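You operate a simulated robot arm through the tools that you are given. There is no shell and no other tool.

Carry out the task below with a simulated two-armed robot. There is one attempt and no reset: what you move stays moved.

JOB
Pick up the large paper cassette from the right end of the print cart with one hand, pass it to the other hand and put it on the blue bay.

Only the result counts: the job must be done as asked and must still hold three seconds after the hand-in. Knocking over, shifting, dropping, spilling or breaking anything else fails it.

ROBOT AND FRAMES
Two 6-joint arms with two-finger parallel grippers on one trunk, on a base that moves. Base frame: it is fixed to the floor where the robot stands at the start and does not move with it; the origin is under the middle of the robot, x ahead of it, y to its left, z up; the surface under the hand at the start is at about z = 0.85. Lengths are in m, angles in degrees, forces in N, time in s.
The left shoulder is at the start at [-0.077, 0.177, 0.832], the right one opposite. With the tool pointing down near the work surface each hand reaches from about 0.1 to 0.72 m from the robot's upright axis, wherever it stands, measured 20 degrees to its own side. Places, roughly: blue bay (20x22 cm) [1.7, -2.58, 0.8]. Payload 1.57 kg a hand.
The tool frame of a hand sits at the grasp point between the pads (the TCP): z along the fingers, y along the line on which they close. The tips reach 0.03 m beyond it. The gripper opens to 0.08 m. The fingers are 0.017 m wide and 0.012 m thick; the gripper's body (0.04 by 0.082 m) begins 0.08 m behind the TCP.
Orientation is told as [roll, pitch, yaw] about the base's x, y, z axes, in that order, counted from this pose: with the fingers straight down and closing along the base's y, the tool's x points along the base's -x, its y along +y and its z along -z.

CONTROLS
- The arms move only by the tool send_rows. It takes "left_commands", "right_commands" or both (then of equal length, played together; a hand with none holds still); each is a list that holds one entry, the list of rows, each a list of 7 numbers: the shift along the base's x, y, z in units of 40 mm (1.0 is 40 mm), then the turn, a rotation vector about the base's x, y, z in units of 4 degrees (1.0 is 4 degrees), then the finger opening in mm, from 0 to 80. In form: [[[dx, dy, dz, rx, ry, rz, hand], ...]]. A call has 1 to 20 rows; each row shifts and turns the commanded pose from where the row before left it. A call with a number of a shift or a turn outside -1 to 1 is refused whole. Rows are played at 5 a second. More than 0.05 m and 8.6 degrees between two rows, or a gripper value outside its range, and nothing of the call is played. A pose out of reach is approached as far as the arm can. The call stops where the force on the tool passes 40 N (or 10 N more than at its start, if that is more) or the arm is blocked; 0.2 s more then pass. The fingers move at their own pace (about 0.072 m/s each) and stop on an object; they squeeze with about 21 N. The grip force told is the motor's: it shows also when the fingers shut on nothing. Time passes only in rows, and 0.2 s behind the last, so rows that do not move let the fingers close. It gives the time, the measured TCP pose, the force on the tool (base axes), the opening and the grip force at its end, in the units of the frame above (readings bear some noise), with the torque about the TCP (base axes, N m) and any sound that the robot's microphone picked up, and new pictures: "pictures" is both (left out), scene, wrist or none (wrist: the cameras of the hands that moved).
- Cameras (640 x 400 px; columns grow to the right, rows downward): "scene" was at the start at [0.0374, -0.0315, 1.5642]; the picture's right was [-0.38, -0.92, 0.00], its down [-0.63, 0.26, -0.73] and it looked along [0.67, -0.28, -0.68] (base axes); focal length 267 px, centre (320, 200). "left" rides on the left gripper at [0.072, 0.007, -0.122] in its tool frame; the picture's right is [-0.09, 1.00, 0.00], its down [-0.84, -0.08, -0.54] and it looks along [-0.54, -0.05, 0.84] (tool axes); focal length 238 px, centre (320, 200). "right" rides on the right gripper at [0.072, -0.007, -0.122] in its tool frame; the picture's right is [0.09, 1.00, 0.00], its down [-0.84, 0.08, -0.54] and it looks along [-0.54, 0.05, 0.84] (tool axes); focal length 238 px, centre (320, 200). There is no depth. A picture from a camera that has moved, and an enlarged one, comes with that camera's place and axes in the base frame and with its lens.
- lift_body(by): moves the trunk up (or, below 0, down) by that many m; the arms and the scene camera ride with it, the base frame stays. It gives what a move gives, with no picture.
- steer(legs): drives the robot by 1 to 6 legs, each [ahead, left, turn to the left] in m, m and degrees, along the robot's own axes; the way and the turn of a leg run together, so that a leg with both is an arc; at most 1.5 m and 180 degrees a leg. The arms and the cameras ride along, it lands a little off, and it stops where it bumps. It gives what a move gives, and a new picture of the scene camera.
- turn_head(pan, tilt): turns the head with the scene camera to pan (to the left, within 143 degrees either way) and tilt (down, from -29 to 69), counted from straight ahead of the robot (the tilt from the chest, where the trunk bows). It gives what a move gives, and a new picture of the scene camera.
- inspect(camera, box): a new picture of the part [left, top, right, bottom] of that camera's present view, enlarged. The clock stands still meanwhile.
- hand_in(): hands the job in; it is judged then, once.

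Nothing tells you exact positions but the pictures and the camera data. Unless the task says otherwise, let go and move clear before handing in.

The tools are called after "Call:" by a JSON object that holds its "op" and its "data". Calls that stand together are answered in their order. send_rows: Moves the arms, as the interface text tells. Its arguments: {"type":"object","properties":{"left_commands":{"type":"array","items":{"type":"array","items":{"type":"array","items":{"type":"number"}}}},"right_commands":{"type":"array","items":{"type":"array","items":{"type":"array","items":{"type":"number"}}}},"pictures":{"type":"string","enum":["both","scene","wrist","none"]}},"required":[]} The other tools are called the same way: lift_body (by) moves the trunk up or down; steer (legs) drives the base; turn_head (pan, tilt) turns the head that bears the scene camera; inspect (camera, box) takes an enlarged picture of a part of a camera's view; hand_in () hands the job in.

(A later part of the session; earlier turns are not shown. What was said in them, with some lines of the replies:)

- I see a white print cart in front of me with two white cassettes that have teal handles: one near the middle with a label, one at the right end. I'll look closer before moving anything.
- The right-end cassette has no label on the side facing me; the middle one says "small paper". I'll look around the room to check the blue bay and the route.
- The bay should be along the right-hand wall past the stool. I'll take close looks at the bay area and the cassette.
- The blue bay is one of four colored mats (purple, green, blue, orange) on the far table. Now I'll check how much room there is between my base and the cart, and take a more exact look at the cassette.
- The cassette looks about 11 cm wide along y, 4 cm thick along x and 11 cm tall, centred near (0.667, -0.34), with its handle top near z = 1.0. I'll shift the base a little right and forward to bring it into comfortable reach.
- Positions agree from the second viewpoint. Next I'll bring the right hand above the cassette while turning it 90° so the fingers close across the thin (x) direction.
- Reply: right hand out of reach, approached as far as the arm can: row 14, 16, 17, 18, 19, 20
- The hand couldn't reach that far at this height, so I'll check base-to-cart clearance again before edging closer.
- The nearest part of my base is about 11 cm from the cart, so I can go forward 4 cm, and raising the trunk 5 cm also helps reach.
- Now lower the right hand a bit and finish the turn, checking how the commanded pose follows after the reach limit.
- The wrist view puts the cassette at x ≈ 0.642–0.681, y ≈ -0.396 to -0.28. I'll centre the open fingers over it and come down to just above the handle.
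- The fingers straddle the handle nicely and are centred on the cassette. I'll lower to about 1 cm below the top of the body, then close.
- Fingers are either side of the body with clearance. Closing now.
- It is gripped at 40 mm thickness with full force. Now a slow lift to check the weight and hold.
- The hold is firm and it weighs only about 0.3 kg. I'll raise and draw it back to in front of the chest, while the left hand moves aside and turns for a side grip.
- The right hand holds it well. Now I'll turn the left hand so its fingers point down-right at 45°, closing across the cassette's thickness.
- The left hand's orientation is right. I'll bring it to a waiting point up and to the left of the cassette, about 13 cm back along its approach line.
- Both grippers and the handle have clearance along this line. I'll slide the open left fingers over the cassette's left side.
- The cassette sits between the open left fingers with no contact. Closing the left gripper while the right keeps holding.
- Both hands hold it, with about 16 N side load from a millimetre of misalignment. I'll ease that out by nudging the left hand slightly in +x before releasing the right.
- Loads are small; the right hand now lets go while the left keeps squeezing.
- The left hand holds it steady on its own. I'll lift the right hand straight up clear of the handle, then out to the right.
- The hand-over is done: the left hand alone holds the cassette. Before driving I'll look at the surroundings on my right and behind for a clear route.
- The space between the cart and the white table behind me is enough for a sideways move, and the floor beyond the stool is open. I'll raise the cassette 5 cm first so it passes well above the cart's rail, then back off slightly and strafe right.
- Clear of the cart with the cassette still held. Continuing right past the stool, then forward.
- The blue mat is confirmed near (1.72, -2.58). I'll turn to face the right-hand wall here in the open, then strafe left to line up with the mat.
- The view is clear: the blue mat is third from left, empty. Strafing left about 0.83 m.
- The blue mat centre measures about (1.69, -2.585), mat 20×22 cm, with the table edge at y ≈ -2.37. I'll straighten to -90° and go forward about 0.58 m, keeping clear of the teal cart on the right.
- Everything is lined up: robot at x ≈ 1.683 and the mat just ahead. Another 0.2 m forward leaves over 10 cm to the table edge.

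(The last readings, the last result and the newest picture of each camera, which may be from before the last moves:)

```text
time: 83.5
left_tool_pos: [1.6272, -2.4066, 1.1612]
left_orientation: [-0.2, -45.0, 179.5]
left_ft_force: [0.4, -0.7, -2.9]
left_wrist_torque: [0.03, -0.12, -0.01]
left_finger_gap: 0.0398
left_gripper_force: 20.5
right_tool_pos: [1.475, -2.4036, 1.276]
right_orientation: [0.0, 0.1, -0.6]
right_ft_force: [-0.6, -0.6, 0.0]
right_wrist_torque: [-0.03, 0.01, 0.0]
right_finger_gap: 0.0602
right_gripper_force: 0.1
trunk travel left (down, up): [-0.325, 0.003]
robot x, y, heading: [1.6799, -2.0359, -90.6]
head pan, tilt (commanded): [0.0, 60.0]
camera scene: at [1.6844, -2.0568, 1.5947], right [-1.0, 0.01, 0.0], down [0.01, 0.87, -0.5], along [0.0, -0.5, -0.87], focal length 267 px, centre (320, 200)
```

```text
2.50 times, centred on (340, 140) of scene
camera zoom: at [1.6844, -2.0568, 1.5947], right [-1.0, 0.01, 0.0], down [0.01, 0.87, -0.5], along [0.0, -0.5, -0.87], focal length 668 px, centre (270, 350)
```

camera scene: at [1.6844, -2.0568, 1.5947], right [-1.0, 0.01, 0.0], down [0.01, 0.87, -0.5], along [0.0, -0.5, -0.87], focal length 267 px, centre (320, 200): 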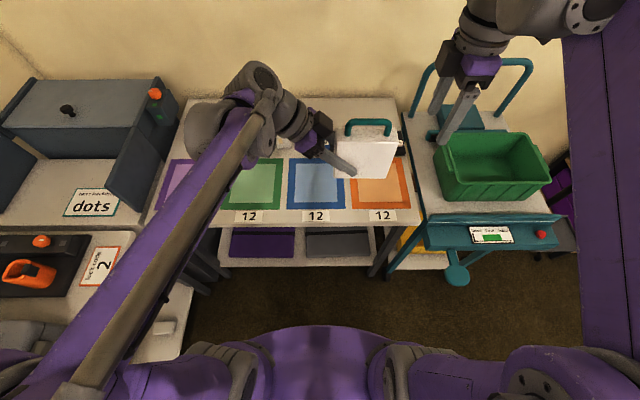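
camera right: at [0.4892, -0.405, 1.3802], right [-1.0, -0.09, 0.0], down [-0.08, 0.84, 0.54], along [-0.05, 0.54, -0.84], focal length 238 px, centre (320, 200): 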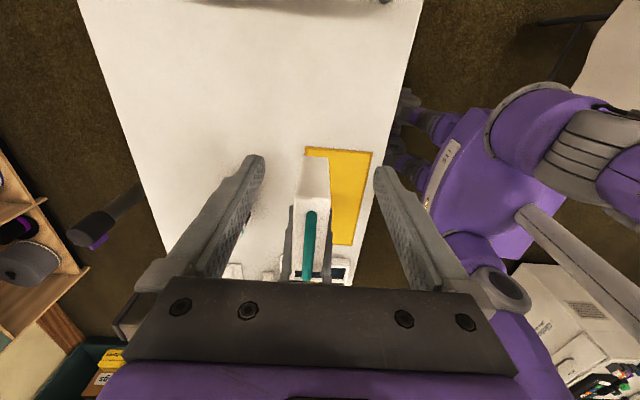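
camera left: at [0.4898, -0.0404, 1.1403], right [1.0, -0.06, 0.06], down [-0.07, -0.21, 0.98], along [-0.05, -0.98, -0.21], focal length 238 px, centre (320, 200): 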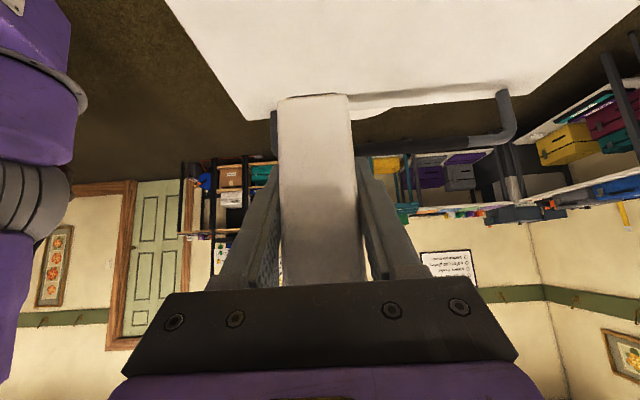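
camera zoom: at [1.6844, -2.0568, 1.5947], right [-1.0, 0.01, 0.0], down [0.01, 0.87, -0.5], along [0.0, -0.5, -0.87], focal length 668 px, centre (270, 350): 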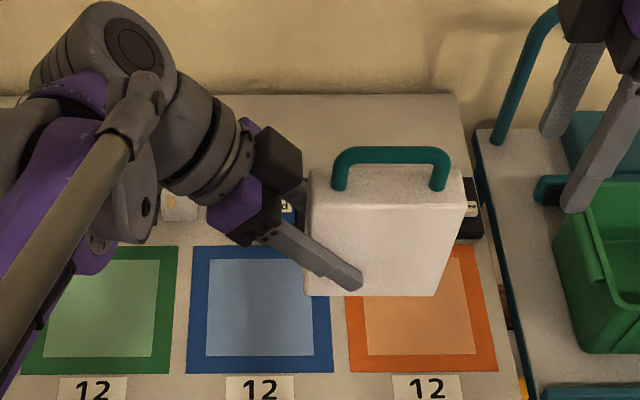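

The cassette hangs upright over the orange/blue edge; the mat spans x 1.60–1.80, y -2.69 to -2.48, centre (1.697, -2.585). I'll move the left hand over the mat's centre at this height.

Call:
{"op": "send_rows", "data": {"left_commands": [[[0.43, -0.75, 0, 0, 0, 0, 10], [0.43, -0.75, 0, 0, 0, 0, 10], [0.43, -0.75, 0, 0, 0, 0, 10], [0.43, -0.75, 0, 0, 0, 0, 10], [0.43, -0.75, 0, 0, 0, 0, 10], [0.43, -0.75, 0, 0, 0, 0, 10]]], "pictures": "scene"}}

```text
time: 84.9
left_tool_pos: [1.7321, -2.5903, 1.1622]
left_orientation: [-0.2, -45.0, 179.6]
left_ft_force: [-0.5, 0.0, -3.8]
left_wrist_torque: [0.02, -0.1, 0.0]
left_finger_gap: 0.0398
left_gripper_force: 21.2
right_tool_pos: [1.4753, -2.4057, 1.2768]
right_orientation: [0.1, 0.0, -0.6]
right_ft_force: [-0.1, -0.1, 0.3]
right_wrist_torque: [0.02, 0.04, -0.02]
right_finger_gap: 0.0599
right_gripper_force: 0.1
trunk travel left (down, up): [-0.325, 0.003]
robot x, y, heading: [1.6812, -2.0351, -90.7]
head pan, tilt (commanded): [0.0, 60.0]
camera scene: at [1.685, -2.0594, 1.5949], right [-1.0, 0.01, 0.0], down [0.01, 0.87, -0.5], along [0.0, -0.5, -0.87], focal length 267 px, centre (320, 200)
```

scene: 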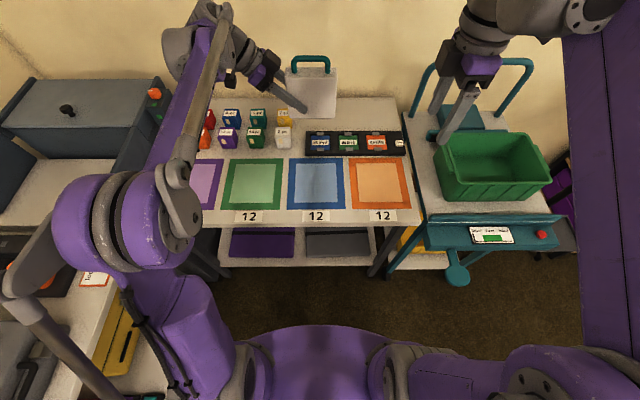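

It is over the mat centre now. Descending in stages while watching the left elbow near the side table.

Call:
{"op": "send_rows", "data": {"left_commands": [[[0, 0, -0.5, 0, 0, 0, 10], [0, 0, -0.5, 0, 0, 0, 10], [0, 0, -0.5, 0, 0, 0, 10], [0, 0, -0.5, 0, 0, 0, 10], [0, 0, -0.5, 0, 0, 0, 10]]], "pictures": "scene"}}

```text
time: 86.1
left_tool_pos: [1.7295, -2.5883, 1.0625]
left_orientation: [-0.2, -45.0, 179.6]
left_ft_force: [-0.9, -0.7, -4.3]
left_wrist_torque: [-0.01, -0.14, 0.01]
left_finger_gap: 0.04
left_gripper_force: 20.8
right_tool_pos: [1.4751, -2.4051, 1.277]
right_orientation: [0.0, 0.0, -0.6]
right_ft_force: [0.6, -0.3, 0.1]
right_wrist_torque: [0.01, 0.0, -0.01]
right_finger_gap: 0.0603
right_gripper_force: 0.0
trunk travel left (down, up): [-0.325, 0.003]
robot x, y, heading: [1.6778, -2.0357, -90.5]
head pan, tilt (commanded): [0.0, 60.0]
camera scene: at [1.6845, -2.0582, 1.5949], right [-1.0, 0.01, 0.0], down [0.01, 0.87, -0.5], along [0.0, -0.5, -0.87], focal length 267 px, centre (320, 200)
```

scene: 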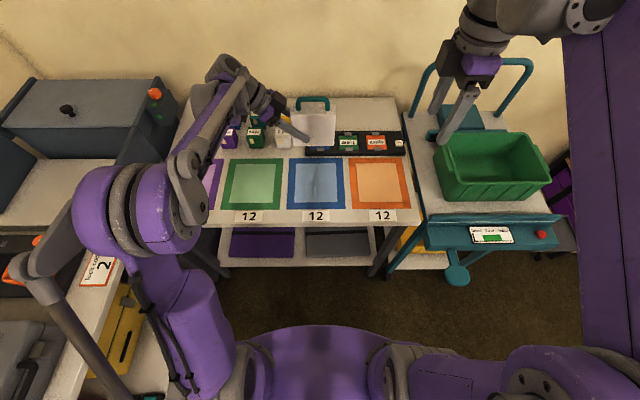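

I want a closer look at the left elbow linkage relative to the objects on the side table before going lower.

Call:
{"op": "turn_head", "data": {"pan": 50, "tilt": 55}}

Call:
{"op": "turn_head", "data": {"pan": 75, "tilt": 40}}

```text
time: 87.3
left_tool_pos: [1.7298, -2.5888, 1.063]
left_orientation: [-0.2, -45.0, 179.5]
left_ft_force: [0.8, 0.4, -3.7]
left_wrist_torque: [0.0, -0.14, 0.02]
left_finger_gap: 0.0397
left_gripper_force: 20.2
right_tool_pos: [1.4742, -2.4051, 1.2768]
right_orientation: [0.1, 0.1, -0.6]
right_ft_force: [-0.1, -0.4, 0.7]
right_wrist_torque: [0.02, 0.04, 0.02]
right_finger_gap: 0.06
right_gripper_force: 0.1
trunk travel left (down, up): [-0.325, 0.003]
robot x, y, heading: [1.678, -2.033, -90.5]
head pan, tilt (commanded): [50.0, 55.0]
camera scene: at [1.7398, -2.0382, 1.601], right [-0.65, -0.76, 0.0], down [-0.62, 0.53, -0.57], along [0.44, -0.37, -0.82], focal length 267 px, centre (320, 200)
```

scene: 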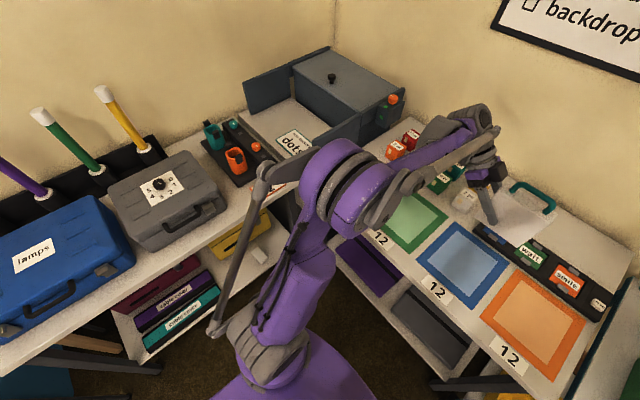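

```text
time: 88.2
left_tool_pos: [1.7309, -2.5882, 1.0637]
left_orientation: [-0.2, -45.0, 179.6]
left_ft_force: [0.6, -0.1, -3.6]
left_wrist_torque: [-0.02, -0.14, -0.01]
left_finger_gap: 0.04
left_gripper_force: 21.0
right_tool_pos: [1.4737, -2.4045, 1.2769]
right_orientation: [0.1, 0.1, -0.6]
right_ft_force: [-0.6, 0.1, -0.3]
right_wrist_torque: [-0.01, -0.04, -0.01]
right_finger_gap: 0.0599
right_gripper_force: 0.0
trunk travel left (down, up): [-0.325, 0.003]
robot x, y, heading: [1.6823, -2.0327, -90.6]
head pan, tilt (commanded): [75.0, 40.0]
camera scene: at [1.7669, -2.0141, 1.6216], right [-0.27, -0.96, 0.0], down [-0.62, 0.17, -0.77], along [0.74, -0.2, -0.64], focal length 267 px, centre (320, 200)
```

scene: 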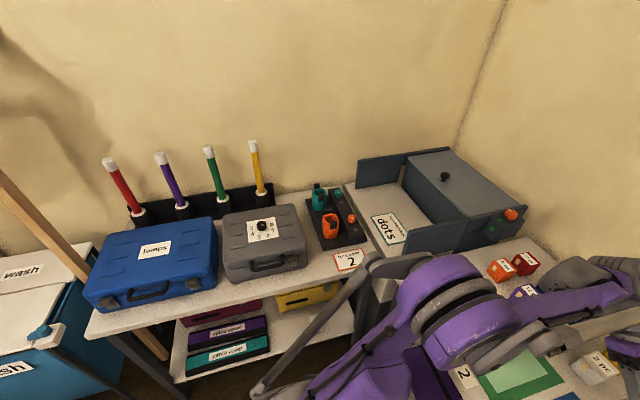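

The elbow linkage is at roughly (2.04, -2.16, 1.24), well clear of the side table. Continuing the descent.

Call:
{"op": "turn_head", "data": {"pan": 0, "tilt": 60}}

Call:
{"op": "send_rows", "data": {"left_commands": [[[0, 0, -0.6, 0, 0, 0, 10], [0, 0, -0.6, 0, 0, 0, 10], [0, 0, -0.6, 0, 0, 0, 10], [0, 0, -0.6, 0, 0, 0, 10], [0, 0, -0.6, 0, 0, 0, 10], [0, 0, -0.6, 0, 0, 0, 10]]], "pictures": "both"}}

Call:
{"op": "inspect", "data": {"camera": "scene", "box": [220, 80, 420, 230]}}

```text
time: 89.7
left_tool_pos: [1.7307, -2.5875, 1.0637]
left_orientation: [-0.2, -45.0, 179.5]
left_ft_force: [0.0, 0.2, -3.2]
left_wrist_torque: [0.02, -0.11, 0.01]
left_finger_gap: 0.0399
left_gripper_force: 20.9
right_tool_pos: [1.475, -2.4046, 1.2759]
right_orientation: [0.0, 0.0, -0.6]
right_ft_force: [0.5, -0.4, 1.2]
right_wrist_torque: [-0.04, 0.0, -0.01]
right_finger_gap: 0.0598
right_gripper_force: 0.0
trunk travel left (down, up): [-0.325, 0.003]
robot x, y, heading: [1.6824, -2.0383, -90.6]
head pan, tilt (commanded): [0.0, 60.0]
camera scene: at [1.6845, -2.058, 1.5949], right [-1.0, 0.01, 0.0], down [0.01, 0.87, -0.5], along [0.0, -0.5, -0.87], focal length 267 px, centre (320, 200)
```

scene: 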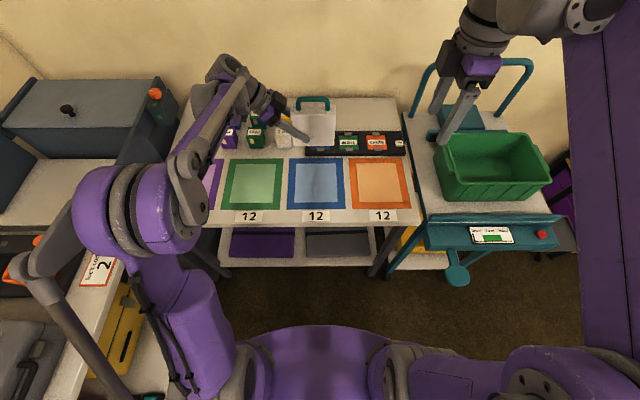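

```text
time: 91.0
left_tool_pos: [1.728, -2.5855, 0.9184]
left_orientation: [-0.3, -45.0, 179.7]
left_ft_force: [-0.2, 0.3, -2.7]
left_wrist_torque: [0.0, -0.12, 0.0]
left_finger_gap: 0.04
left_gripper_force: 20.7
right_tool_pos: [1.475, -2.4047, 1.2764]
right_orientation: [0.0, -0.1, -0.6]
right_ft_force: [0.0, 0.6, 0.4]
right_wrist_torque: [0.02, -0.01, 0.03]
right_finger_gap: 0.06
right_gripper_force: 0.1
trunk travel left (down, up): [-0.325, 0.003]
robot x, y, heading: [1.6804, -2.0373, -90.5]
head pan, tilt (commanded): [0.0, 60.0]
camera scene: at [1.6846, -2.0584, 1.5949], right [-1.0, 0.01, 0.0], down [0.01, 0.87, -0.5], along [0.0, -0.5, -0.87], focal length 267 px, centre (320, 200)
camera left: at [1.8649, -2.5929, 0.9535], right [-0.07, -1.0, 0.06], down [-0.21, 0.08, 0.98], along [-0.98, 0.06, -0.21], focal length 238 px, centre (320, 200)
```

scene: 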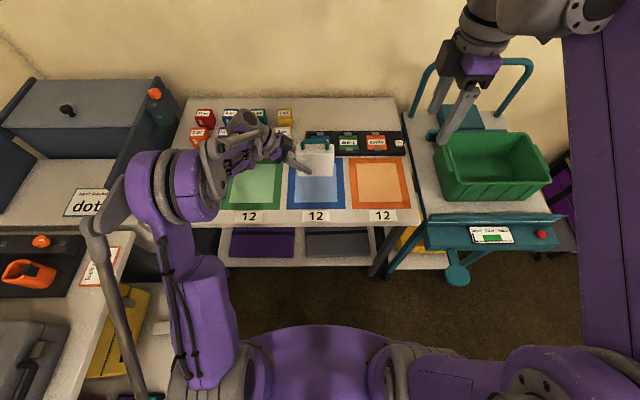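
left: 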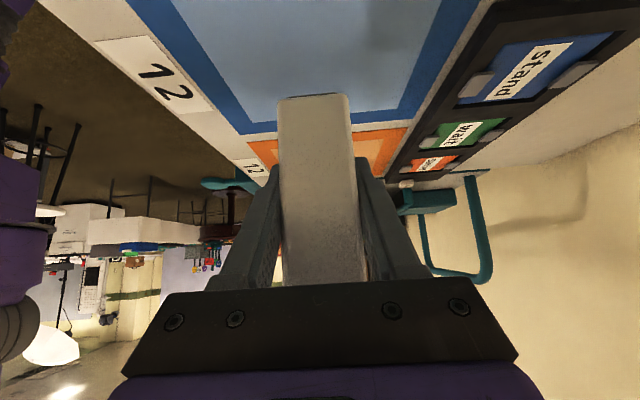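

```text
2.67 times, centred on (320, 155) of scene
camera zoom: at [1.6846, -2.0584, 1.5949], right [-1.0, 0.01, 0.0], down [0.01, 0.87, -0.5], along [0.0, -0.5, -0.87], focal length 712 px, centre (320, 320)
```

zoom: 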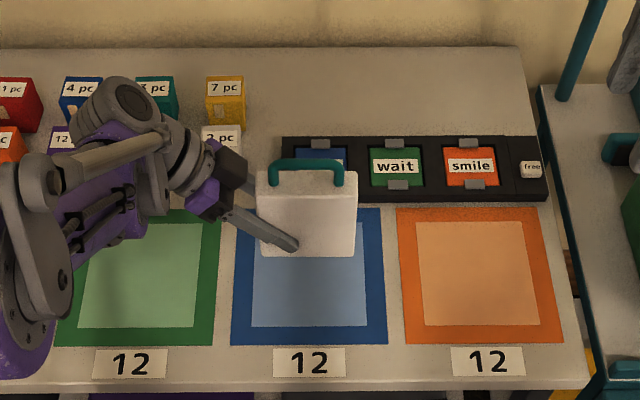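

The cassette hangs centred over the blue mat with roughly 6–7 cm to go. I'll lower most of that, then inch down watching the force.

Call:
{"op": "send_rows", "data": {"left_commands": [[[0, 0, -0.4, 0, 0, 0, 10], [0, 0, -0.4, 0, 0, 0, 10], [0, 0, -0.3, 0, 0, 0, 10], [0, 0, -0.2, 0, 0, 0, 10]]], "pictures": "both"}}

Call:
{"op": "inspect", "data": {"camera": "scene", "box": [240, 100, 400, 220]}}

```text
time: 92.0
left_tool_pos: [1.7313, -2.5884, 0.8656]
left_orientation: [-0.2, -45.0, 179.6]
left_ft_force: [-1.1, -0.3, -4.0]
left_wrist_torque: [0.02, -0.1, 0.0]
left_finger_gap: 0.0399
left_gripper_force: 20.8
right_tool_pos: [1.4738, -2.4044, 1.2764]
right_orientation: [0.0, -0.1, -0.5]
right_ft_force: [0.1, 0.2, 0.2]
right_wrist_torque: [0.0, -0.04, 0.01]
right_finger_gap: 0.06
right_gripper_force: 0.1
trunk travel left (down, up): [-0.325, 0.003]
robot x, y, heading: [1.6802, -2.0327, -90.5]
head pan, tilt (commanded): [0.0, 60.0]
camera scene: at [1.6844, -2.0582, 1.5949], right [-1.0, 0.01, 0.0], down [0.01, 0.87, -0.5], along [0.0, -0.5, -0.87], focal length 267 px, centre (320, 200)
camera left: at [1.8677, -2.5954, 0.9017], right [-0.07, -1.0, 0.06], down [-0.21, 0.08, 0.98], along [-0.98, 0.06, -0.21], focal length 238 px, centre (320, 200)
```

scene: 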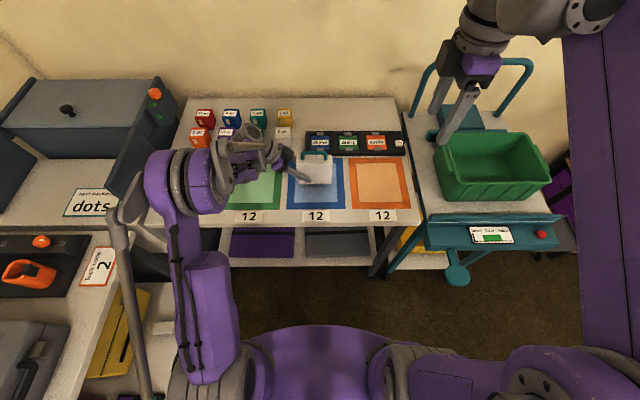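
left: 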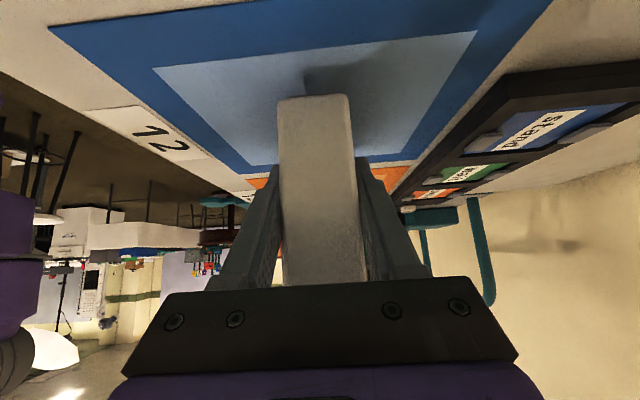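

```text
3.33 times, centred on (320, 160) of scene
camera zoom: at [1.6844, -2.0582, 1.5949], right [-1.0, 0.01, 0.0], down [0.01, 0.87, -0.5], along [0.0, -0.5, -0.87], focal length 890 px, centre (320, 333)
```

zoom: 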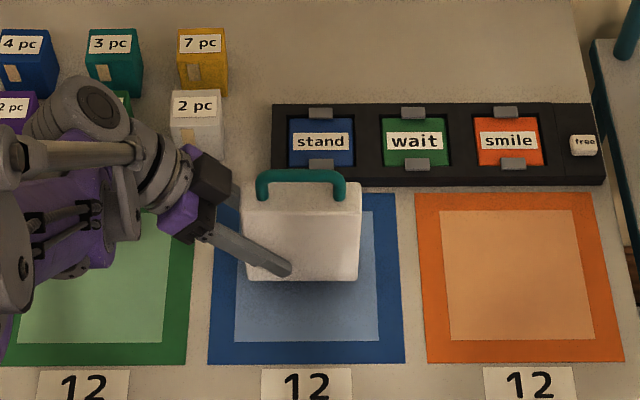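

About a centimetre left. Inching down now.

Call:
{"op": "send_rows", "data": {"left_commands": [[[0, 0, -0.1, 0, 0, 0, 10], [0, 0, -0.1, 0, 0, 0, 10]]], "pictures": "none"}}

Call:
{"op": "send_rows", "data": {"left_commands": [[[0, 0, -0.06, 0, 0, 0, 10]]], "pictures": "wrist"}}

```text
time: 92.7
left_tool_pos: [1.7306, -2.5888, 0.8577]
left_orientation: [-0.1, -44.9, 179.5]
left_ft_force: [-0.2, 0.1, -3.1]
left_wrist_torque: [0.01, -0.11, 0.01]
left_finger_gap: 0.04
left_gripper_force: 20.9
right_tool_pos: [1.4739, -2.404, 1.2764]
right_orientation: [0.0, 0.0, -0.6]
right_ft_force: [-0.6, 0.5, -0.4]
right_wrist_torque: [0.02, -0.02, 0.02]
right_finger_gap: 0.0602
right_gripper_force: 0.2
trunk travel left (down, up): [-0.325, 0.003]
robot x, y, heading: [1.6831, -2.0359, -90.7]
head pan, tilt (commanded): [0.0, 60.0]
```

```text
time: 93.0
left_tool_pos: [1.7302, -2.5877, 0.8561]
left_orientation: [-0.2, -44.9, 179.6]
left_ft_force: [-0.1, 0.3, -2.9]
left_wrist_torque: [0.0, -0.12, 0.02]
left_finger_gap: 0.0397
left_gripper_force: 21.6
right_tool_pos: [1.4737, -2.4061, 1.2765]
right_orientation: [0.0, 0.0, -0.6]
right_ft_force: [0.6, 0.4, -0.3]
right_wrist_torque: [0.03, -0.02, -0.03]
right_finger_gap: 0.0602
right_gripper_force: 0.1
trunk travel left (down, up): [-0.325, 0.003]
robot x, y, heading: [1.6803, -2.0345, -90.5]
head pan, tilt (commanded): [0.0, 60.0]
camera left: at [1.8676, -2.5949, 0.892], right [-0.07, -1.0, 0.06], down [-0.21, 0.08, 0.98], along [-0.98, 0.06, -0.21], focal length 238 px, centre (320, 200)
```

left: 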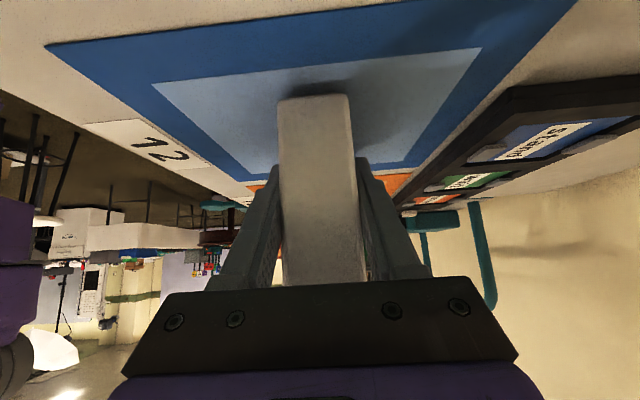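

Call:
{"op": "send_rows", "data": {"left_commands": [[[0, 0, -0.06, 0, 0, 0, 10]]], "pictures": "none"}}

Call:
{"op": "send_rows", "data": {"left_commands": [[[0, 0, -0.04, 0, 0, 0, 10]]], "pictures": "wrist"}}

```text
time: 93.5
left_tool_pos: [1.7309, -2.589, 0.8546]
left_orientation: [-0.1, -45.1, 179.5]
left_ft_force: [0.0, 0.3, 4.2]
left_wrist_torque: [-0.11, 0.52, -0.05]
left_finger_gap: 0.0397
left_gripper_force: 21.1
right_tool_pos: [1.4748, -2.4043, 1.2764]
right_orientation: [-0.1, 0.0, -0.5]
right_ft_force: [-0.2, -0.4, -0.1]
right_wrist_torque: [0.02, 0.03, -0.01]
right_finger_gap: 0.06
right_gripper_force: 0.1
trunk travel left (down, up): [-0.325, 0.003]
robot x, y, heading: [1.6825, -2.0352, -90.5]
head pan, tilt (commanded): [0.0, 60.0]
```

```text
time: 93.8
left_tool_pos: [1.7301, -2.5865, 0.8532]
left_orientation: [0.0, -45.1, 179.5]
left_ft_force: [2.7, -1.1, 17.1]
left_wrist_torque: [-0.27, 0.13, 0.33]
left_finger_gap: 0.0396
left_gripper_force: 20.4
right_tool_pos: [1.4744, -2.403, 1.2779]
right_orientation: [-0.1, 0.0, -0.6]
right_ft_force: [0.5, 0.9, -0.7]
right_wrist_torque: [0.02, -0.03, -0.03]
right_finger_gap: 0.0597
right_gripper_force: 0.2
trunk travel left (down, up): [-0.325, 0.003]
robot x, y, heading: [1.6839, -2.0348, -90.5]
head pan, tilt (commanded): [0.0, 60.0]
camera left: at [1.8677, -2.5946, 0.8895], right [-0.07, -1.0, 0.06], down [-0.21, 0.08, 0.98], along [-0.98, 0.06, -0.21], focal length 238 px, centre (320, 200)
```

left: 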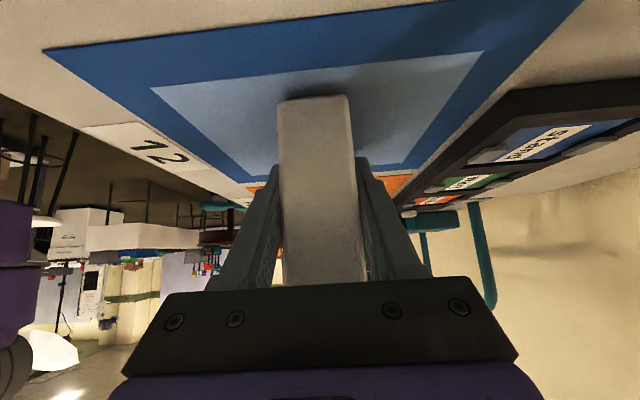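

The cassette is resting on the mat (17 N upward push). I'll back off a millimetre to relax the press, then open the left fingers.

Call:
{"op": "send_rows", "data": {"left_commands": [[[0, 0, 0.03, 0, 0, 0, 10], [0, 0, 0, 0, 0, 0, 10]]], "pictures": "none"}}

```text
time: 94.5
left_tool_pos: [1.7313, -2.5876, 0.8541]
left_orientation: [-0.1, -45.0, 179.6]
left_ft_force: [2.4, -5.8, 14.8]
left_wrist_torque: [-0.29, 0.31, 0.13]
left_finger_gap: 0.0398
left_gripper_force: 20.9
right_tool_pos: [1.4738, -2.4041, 1.2769]
right_orientation: [0.0, 0.0, -0.6]
right_ft_force: [0.7, 0.2, 0.4]
right_wrist_torque: [0.0, 0.0, -0.01]
right_finger_gap: 0.0599
right_gripper_force: 0.2
trunk travel left (down, up): [-0.325, 0.003]
robot x, y, heading: [1.6824, -2.0341, -90.5]
head pan, tilt (commanded): [0.0, 60.0]
```

Call:
{"op": "send_rows", "data": {"left_commands": [[[0, 0, 0.02, 0, 0, 0, 10], [0, 0, 0, 0, 0, 0, 10]]], "pictures": "none"}}

```text
time: 95.0
left_tool_pos: [1.7303, -2.5863, 0.8527]
left_orientation: [-0.2, -45.0, 179.6]
left_ft_force: [0.2, -3.2, 6.9]
left_wrist_torque: [-0.36, 0.47, 0.24]
left_finger_gap: 0.0401
left_gripper_force: 20.7
right_tool_pos: [1.4746, -2.4033, 1.2765]
right_orientation: [-0.1, -0.1, -0.7]
right_ft_force: [0.1, -0.3, -0.5]
right_wrist_torque: [-0.01, -0.02, 0.06]
right_finger_gap: 0.0602
right_gripper_force: 0.1
trunk travel left (down, up): [-0.325, 0.003]
robot x, y, heading: [1.6813, -2.0346, -90.5]
head pan, tilt (commanded): [0.0, 60.0]
```

Load is light now. Opening the left fingers.

Call:
{"op": "send_rows", "data": {"left_commands": [[[0, 0, 0, 0, 0, 0, 46], [0, 0, 0, 0, 0, 0, 55], [0, 0, 0, 0, 0, 0, 65], [0, 0, 0, 0, 0, 0, 75], [0, 0, 0, 0, 0, 0, 75]]], "pictures": "both"}}

Call:
{"op": "inspect", "data": {"camera": "scene", "box": [240, 100, 400, 220]}}

```text
time: 96.2
left_tool_pos: [1.73, -2.5865, 0.8544]
left_orientation: [-0.2, -45.0, 179.6]
left_ft_force: [0.3, -0.1, 0.4]
left_wrist_torque: [0.01, -0.01, 0.02]
left_finger_gap: 0.0751
left_gripper_force: 0.0
right_tool_pos: [1.4742, -2.4027, 1.2774]
right_orientation: [0.0, 0.1, -0.6]
right_ft_force: [-0.7, -0.5, 0.5]
right_wrist_torque: [0.01, -0.01, 0.02]
right_finger_gap: 0.0605
right_gripper_force: 0.0
trunk travel left (down, up): [-0.325, 0.003]
robot x, y, heading: [1.6826, -2.032, -90.5]
head pan, tilt (commanded): [0.0, 60.0]
camera scene: at [1.6844, -2.0577, 1.5949], right [-1.0, 0.01, 0.0], down [0.01, 0.87, -0.5], along [0.0, -0.5, -0.87], focal length 267 px, centre (320, 200)
camera left: at [1.8676, -2.5945, 0.8895], right [-0.07, -1.0, 0.06], down [-0.21, 0.08, 0.98], along [-0.98, 0.06, -0.21], focal length 238 px, centre (320, 200)
```

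scene: 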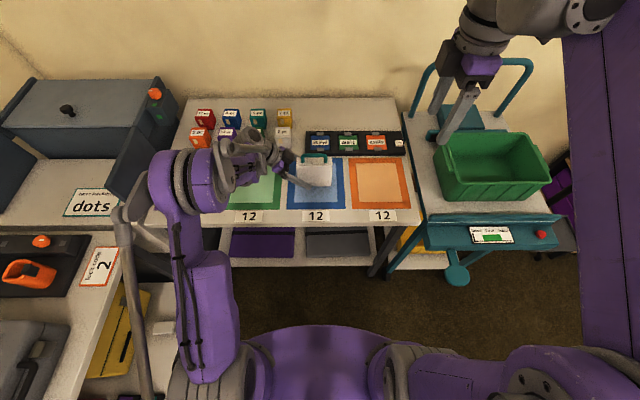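
left: 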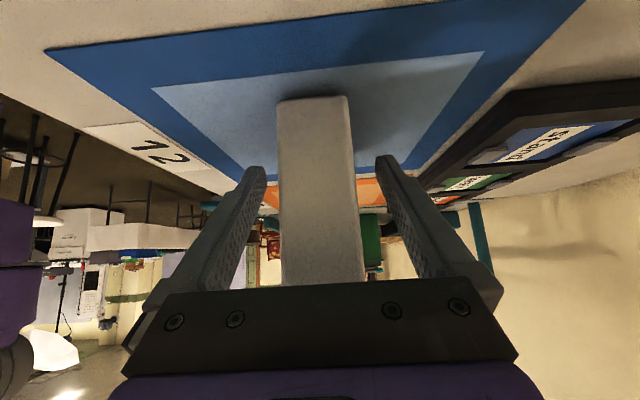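

```text
3.33 times, centred on (320, 160) of scene
camera zoom: at [1.6844, -2.0577, 1.5949], right [-1.0, 0.01, 0.0], down [0.01, 0.87, -0.5], along [0.0, -0.5, -0.87], focal length 890 px, centre (320, 333)
```

zoom: 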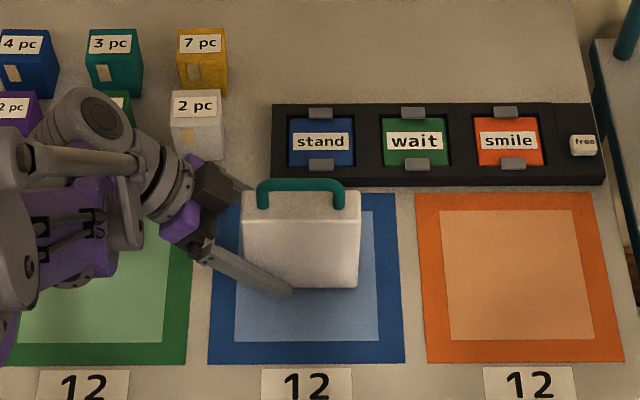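

Released: the cassette stands upright on the blue mat. I'll withdraw the left hand straight back along its fingers (up and left), then up.

Call:
{"op": "send_rows", "data": {"left_commands": [[[0.3, 0, 0.3, 0, 0, 0, 75], [0.45, 0, 0.45, 0, 0, 0, 75], [0.45, 0, 0.45, 0, 0, 0, 75], [0.45, 0, 0.45, 0, 0, 0, 75], [0.45, 0, 0.45, 0, 0, 0, 75], [0, 0.2, 0.7, 0, 0, 0, 75], [0, 0.2, 0.7, 0, 0, 0, 75], [0, 0.3, 0.7, 0, 0, 0, 75], [0, 0.5, 0.7, 0, 0, 0, 75], [0, 0.7, 0.5, 0, 0, 0, 75], [0, 0.7, 0.5, 0, 0, 0, 75]]], "pictures": "both"}}

Call:
{"op": "inspect", "data": {"camera": "scene", "box": [240, 100, 400, 220]}}

```text
time: 98.7
left_tool_pos: [1.8159, -2.4829, 1.0916]
left_orientation: [-0.1, -45.0, 179.5]
left_ft_force: [-0.1, 0.7, 0.5]
left_wrist_torque: [-0.02, 0.02, 0.0]
left_finger_gap: 0.075
left_gripper_force: 0.1
right_tool_pos: [1.4744, -2.4031, 1.2785]
right_orientation: [0.0, 0.0, -0.7]
right_ft_force: [0.1, 1.0, -0.1]
right_wrist_torque: [-0.05, -0.01, 0.01]
right_finger_gap: 0.0599
right_gripper_force: 0.0
trunk travel left (down, up): [-0.325, 0.003]
robot x, y, heading: [1.6789, -2.0342, -90.7]
head pan, tilt (commanded): [0.0, 60.0]
camera scene: at [1.684, -2.0562, 1.5949], right [-1.0, 0.01, 0.0], down [0.01, 0.87, -0.5], along [0.0, -0.5, -0.87], focal length 267 px, centre (320, 200)
camera left: at [1.9528, -2.4898, 1.127], right [-0.07, -1.0, 0.06], down [-0.21, 0.08, 0.97], along [-0.98, 0.06, -0.21], focal length 238 px, centre (320, 200)
```

scene: 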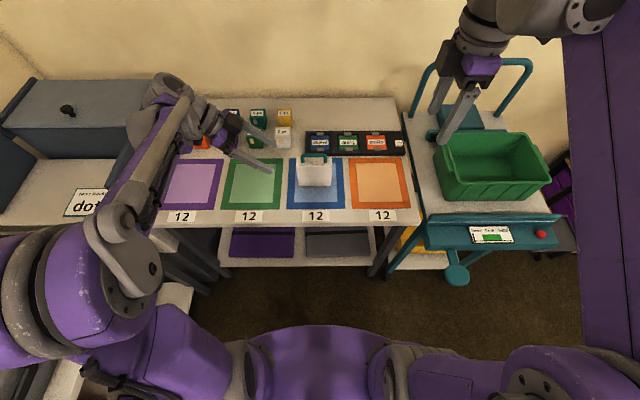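
left: 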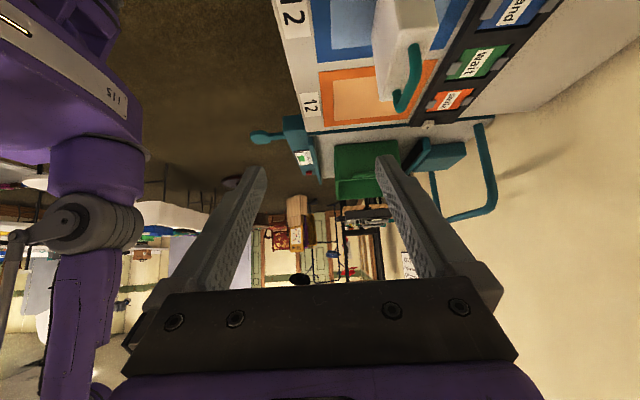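

```text
3.33 times, centred on (320, 160) of scene
camera zoom: at [1.684, -2.0562, 1.5949], right [-1.0, 0.01, 0.0], down [0.01, 0.87, -0.5], along [0.0, -0.5, -0.87], focal length 890 px, centre (320, 333)
```

zoom: 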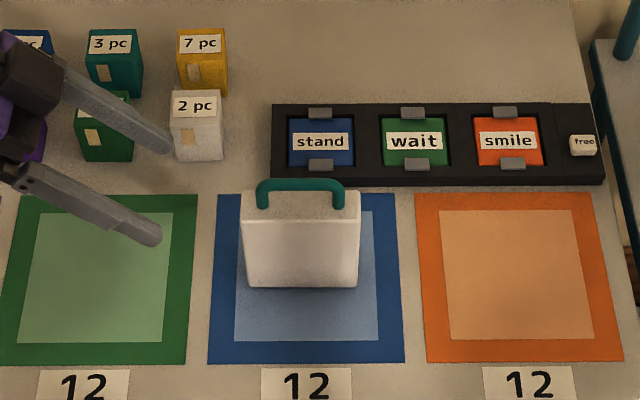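

The cassette stands upright fully inside the blue mat (about x 1.644–1.765, y -2.61 to -2.57) and both hands are clear. One quick look to the left to confirm the side table is undisturbed.

Call:
{"op": "turn_head", "data": {"pan": 55, "tilt": 45}}

```text
time: 99.9
left_tool_pos: [1.8155, -2.4845, 1.0898]
left_orientation: [-0.2, -45.0, 179.7]
left_ft_force: [-0.2, -0.9, 0.1]
left_wrist_torque: [0.0, -0.03, 0.02]
left_finger_gap: 0.0751
left_gripper_force: 0.1
right_tool_pos: [1.4744, -2.4042, 1.2766]
right_orientation: [-0.1, 0.0, -0.7]
right_ft_force: [-0.2, 1.2, -0.6]
right_wrist_torque: [0.0, 0.01, 0.0]
right_finger_gap: 0.0601
right_gripper_force: 0.0
trunk travel left (down, up): [-0.325, 0.003]
robot x, y, heading: [1.6831, -2.0328, -90.8]
head pan, tilt (commanded): [55.0, 45.0]
camera scene: at [1.7512, -2.0383, 1.6144], right [-0.58, -0.81, 0.0], down [-0.58, 0.41, -0.71], along [0.58, -0.41, -0.71], focal length 267 px, centre (320, 200)
```

scene: 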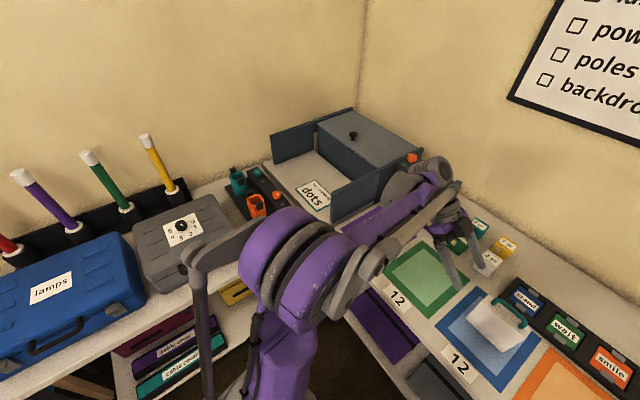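

The side table and its items look unchanged, and the cassette stands on the blue bay with both hands clear. Handing in.

Call:
{"op": "hand_in", "data": {}}

```text
The job is handed in.
```

The large paper cassette is now standing upright on the blue bay, and the job is handed in; I have not seen the judging result.

- **Pick-up and pass:** the right hand lifted it from the right end of the print cart by the body. The left hand took it over in front of the chest and placed it.
- **Final position:** it sits fully inside the mat, at about x 1.64–1.77, y -2.61 to -2.57. The mat spans x 1.60–1.80, y -2.69 to -2.48. Both hands were clear before the hand-in.
- **Identity not confirmed by label:** I never saw this cassette's label, because its visible side was blank. I took it to be the large one because it was the only cassette at the right end and the one next to it is marked "small paper".
- **Other items:** no move bumped anything and no drive was stopped. The side table and the items around the bay looked unchanged afterwards. I did not look back at the print cart after driving away.
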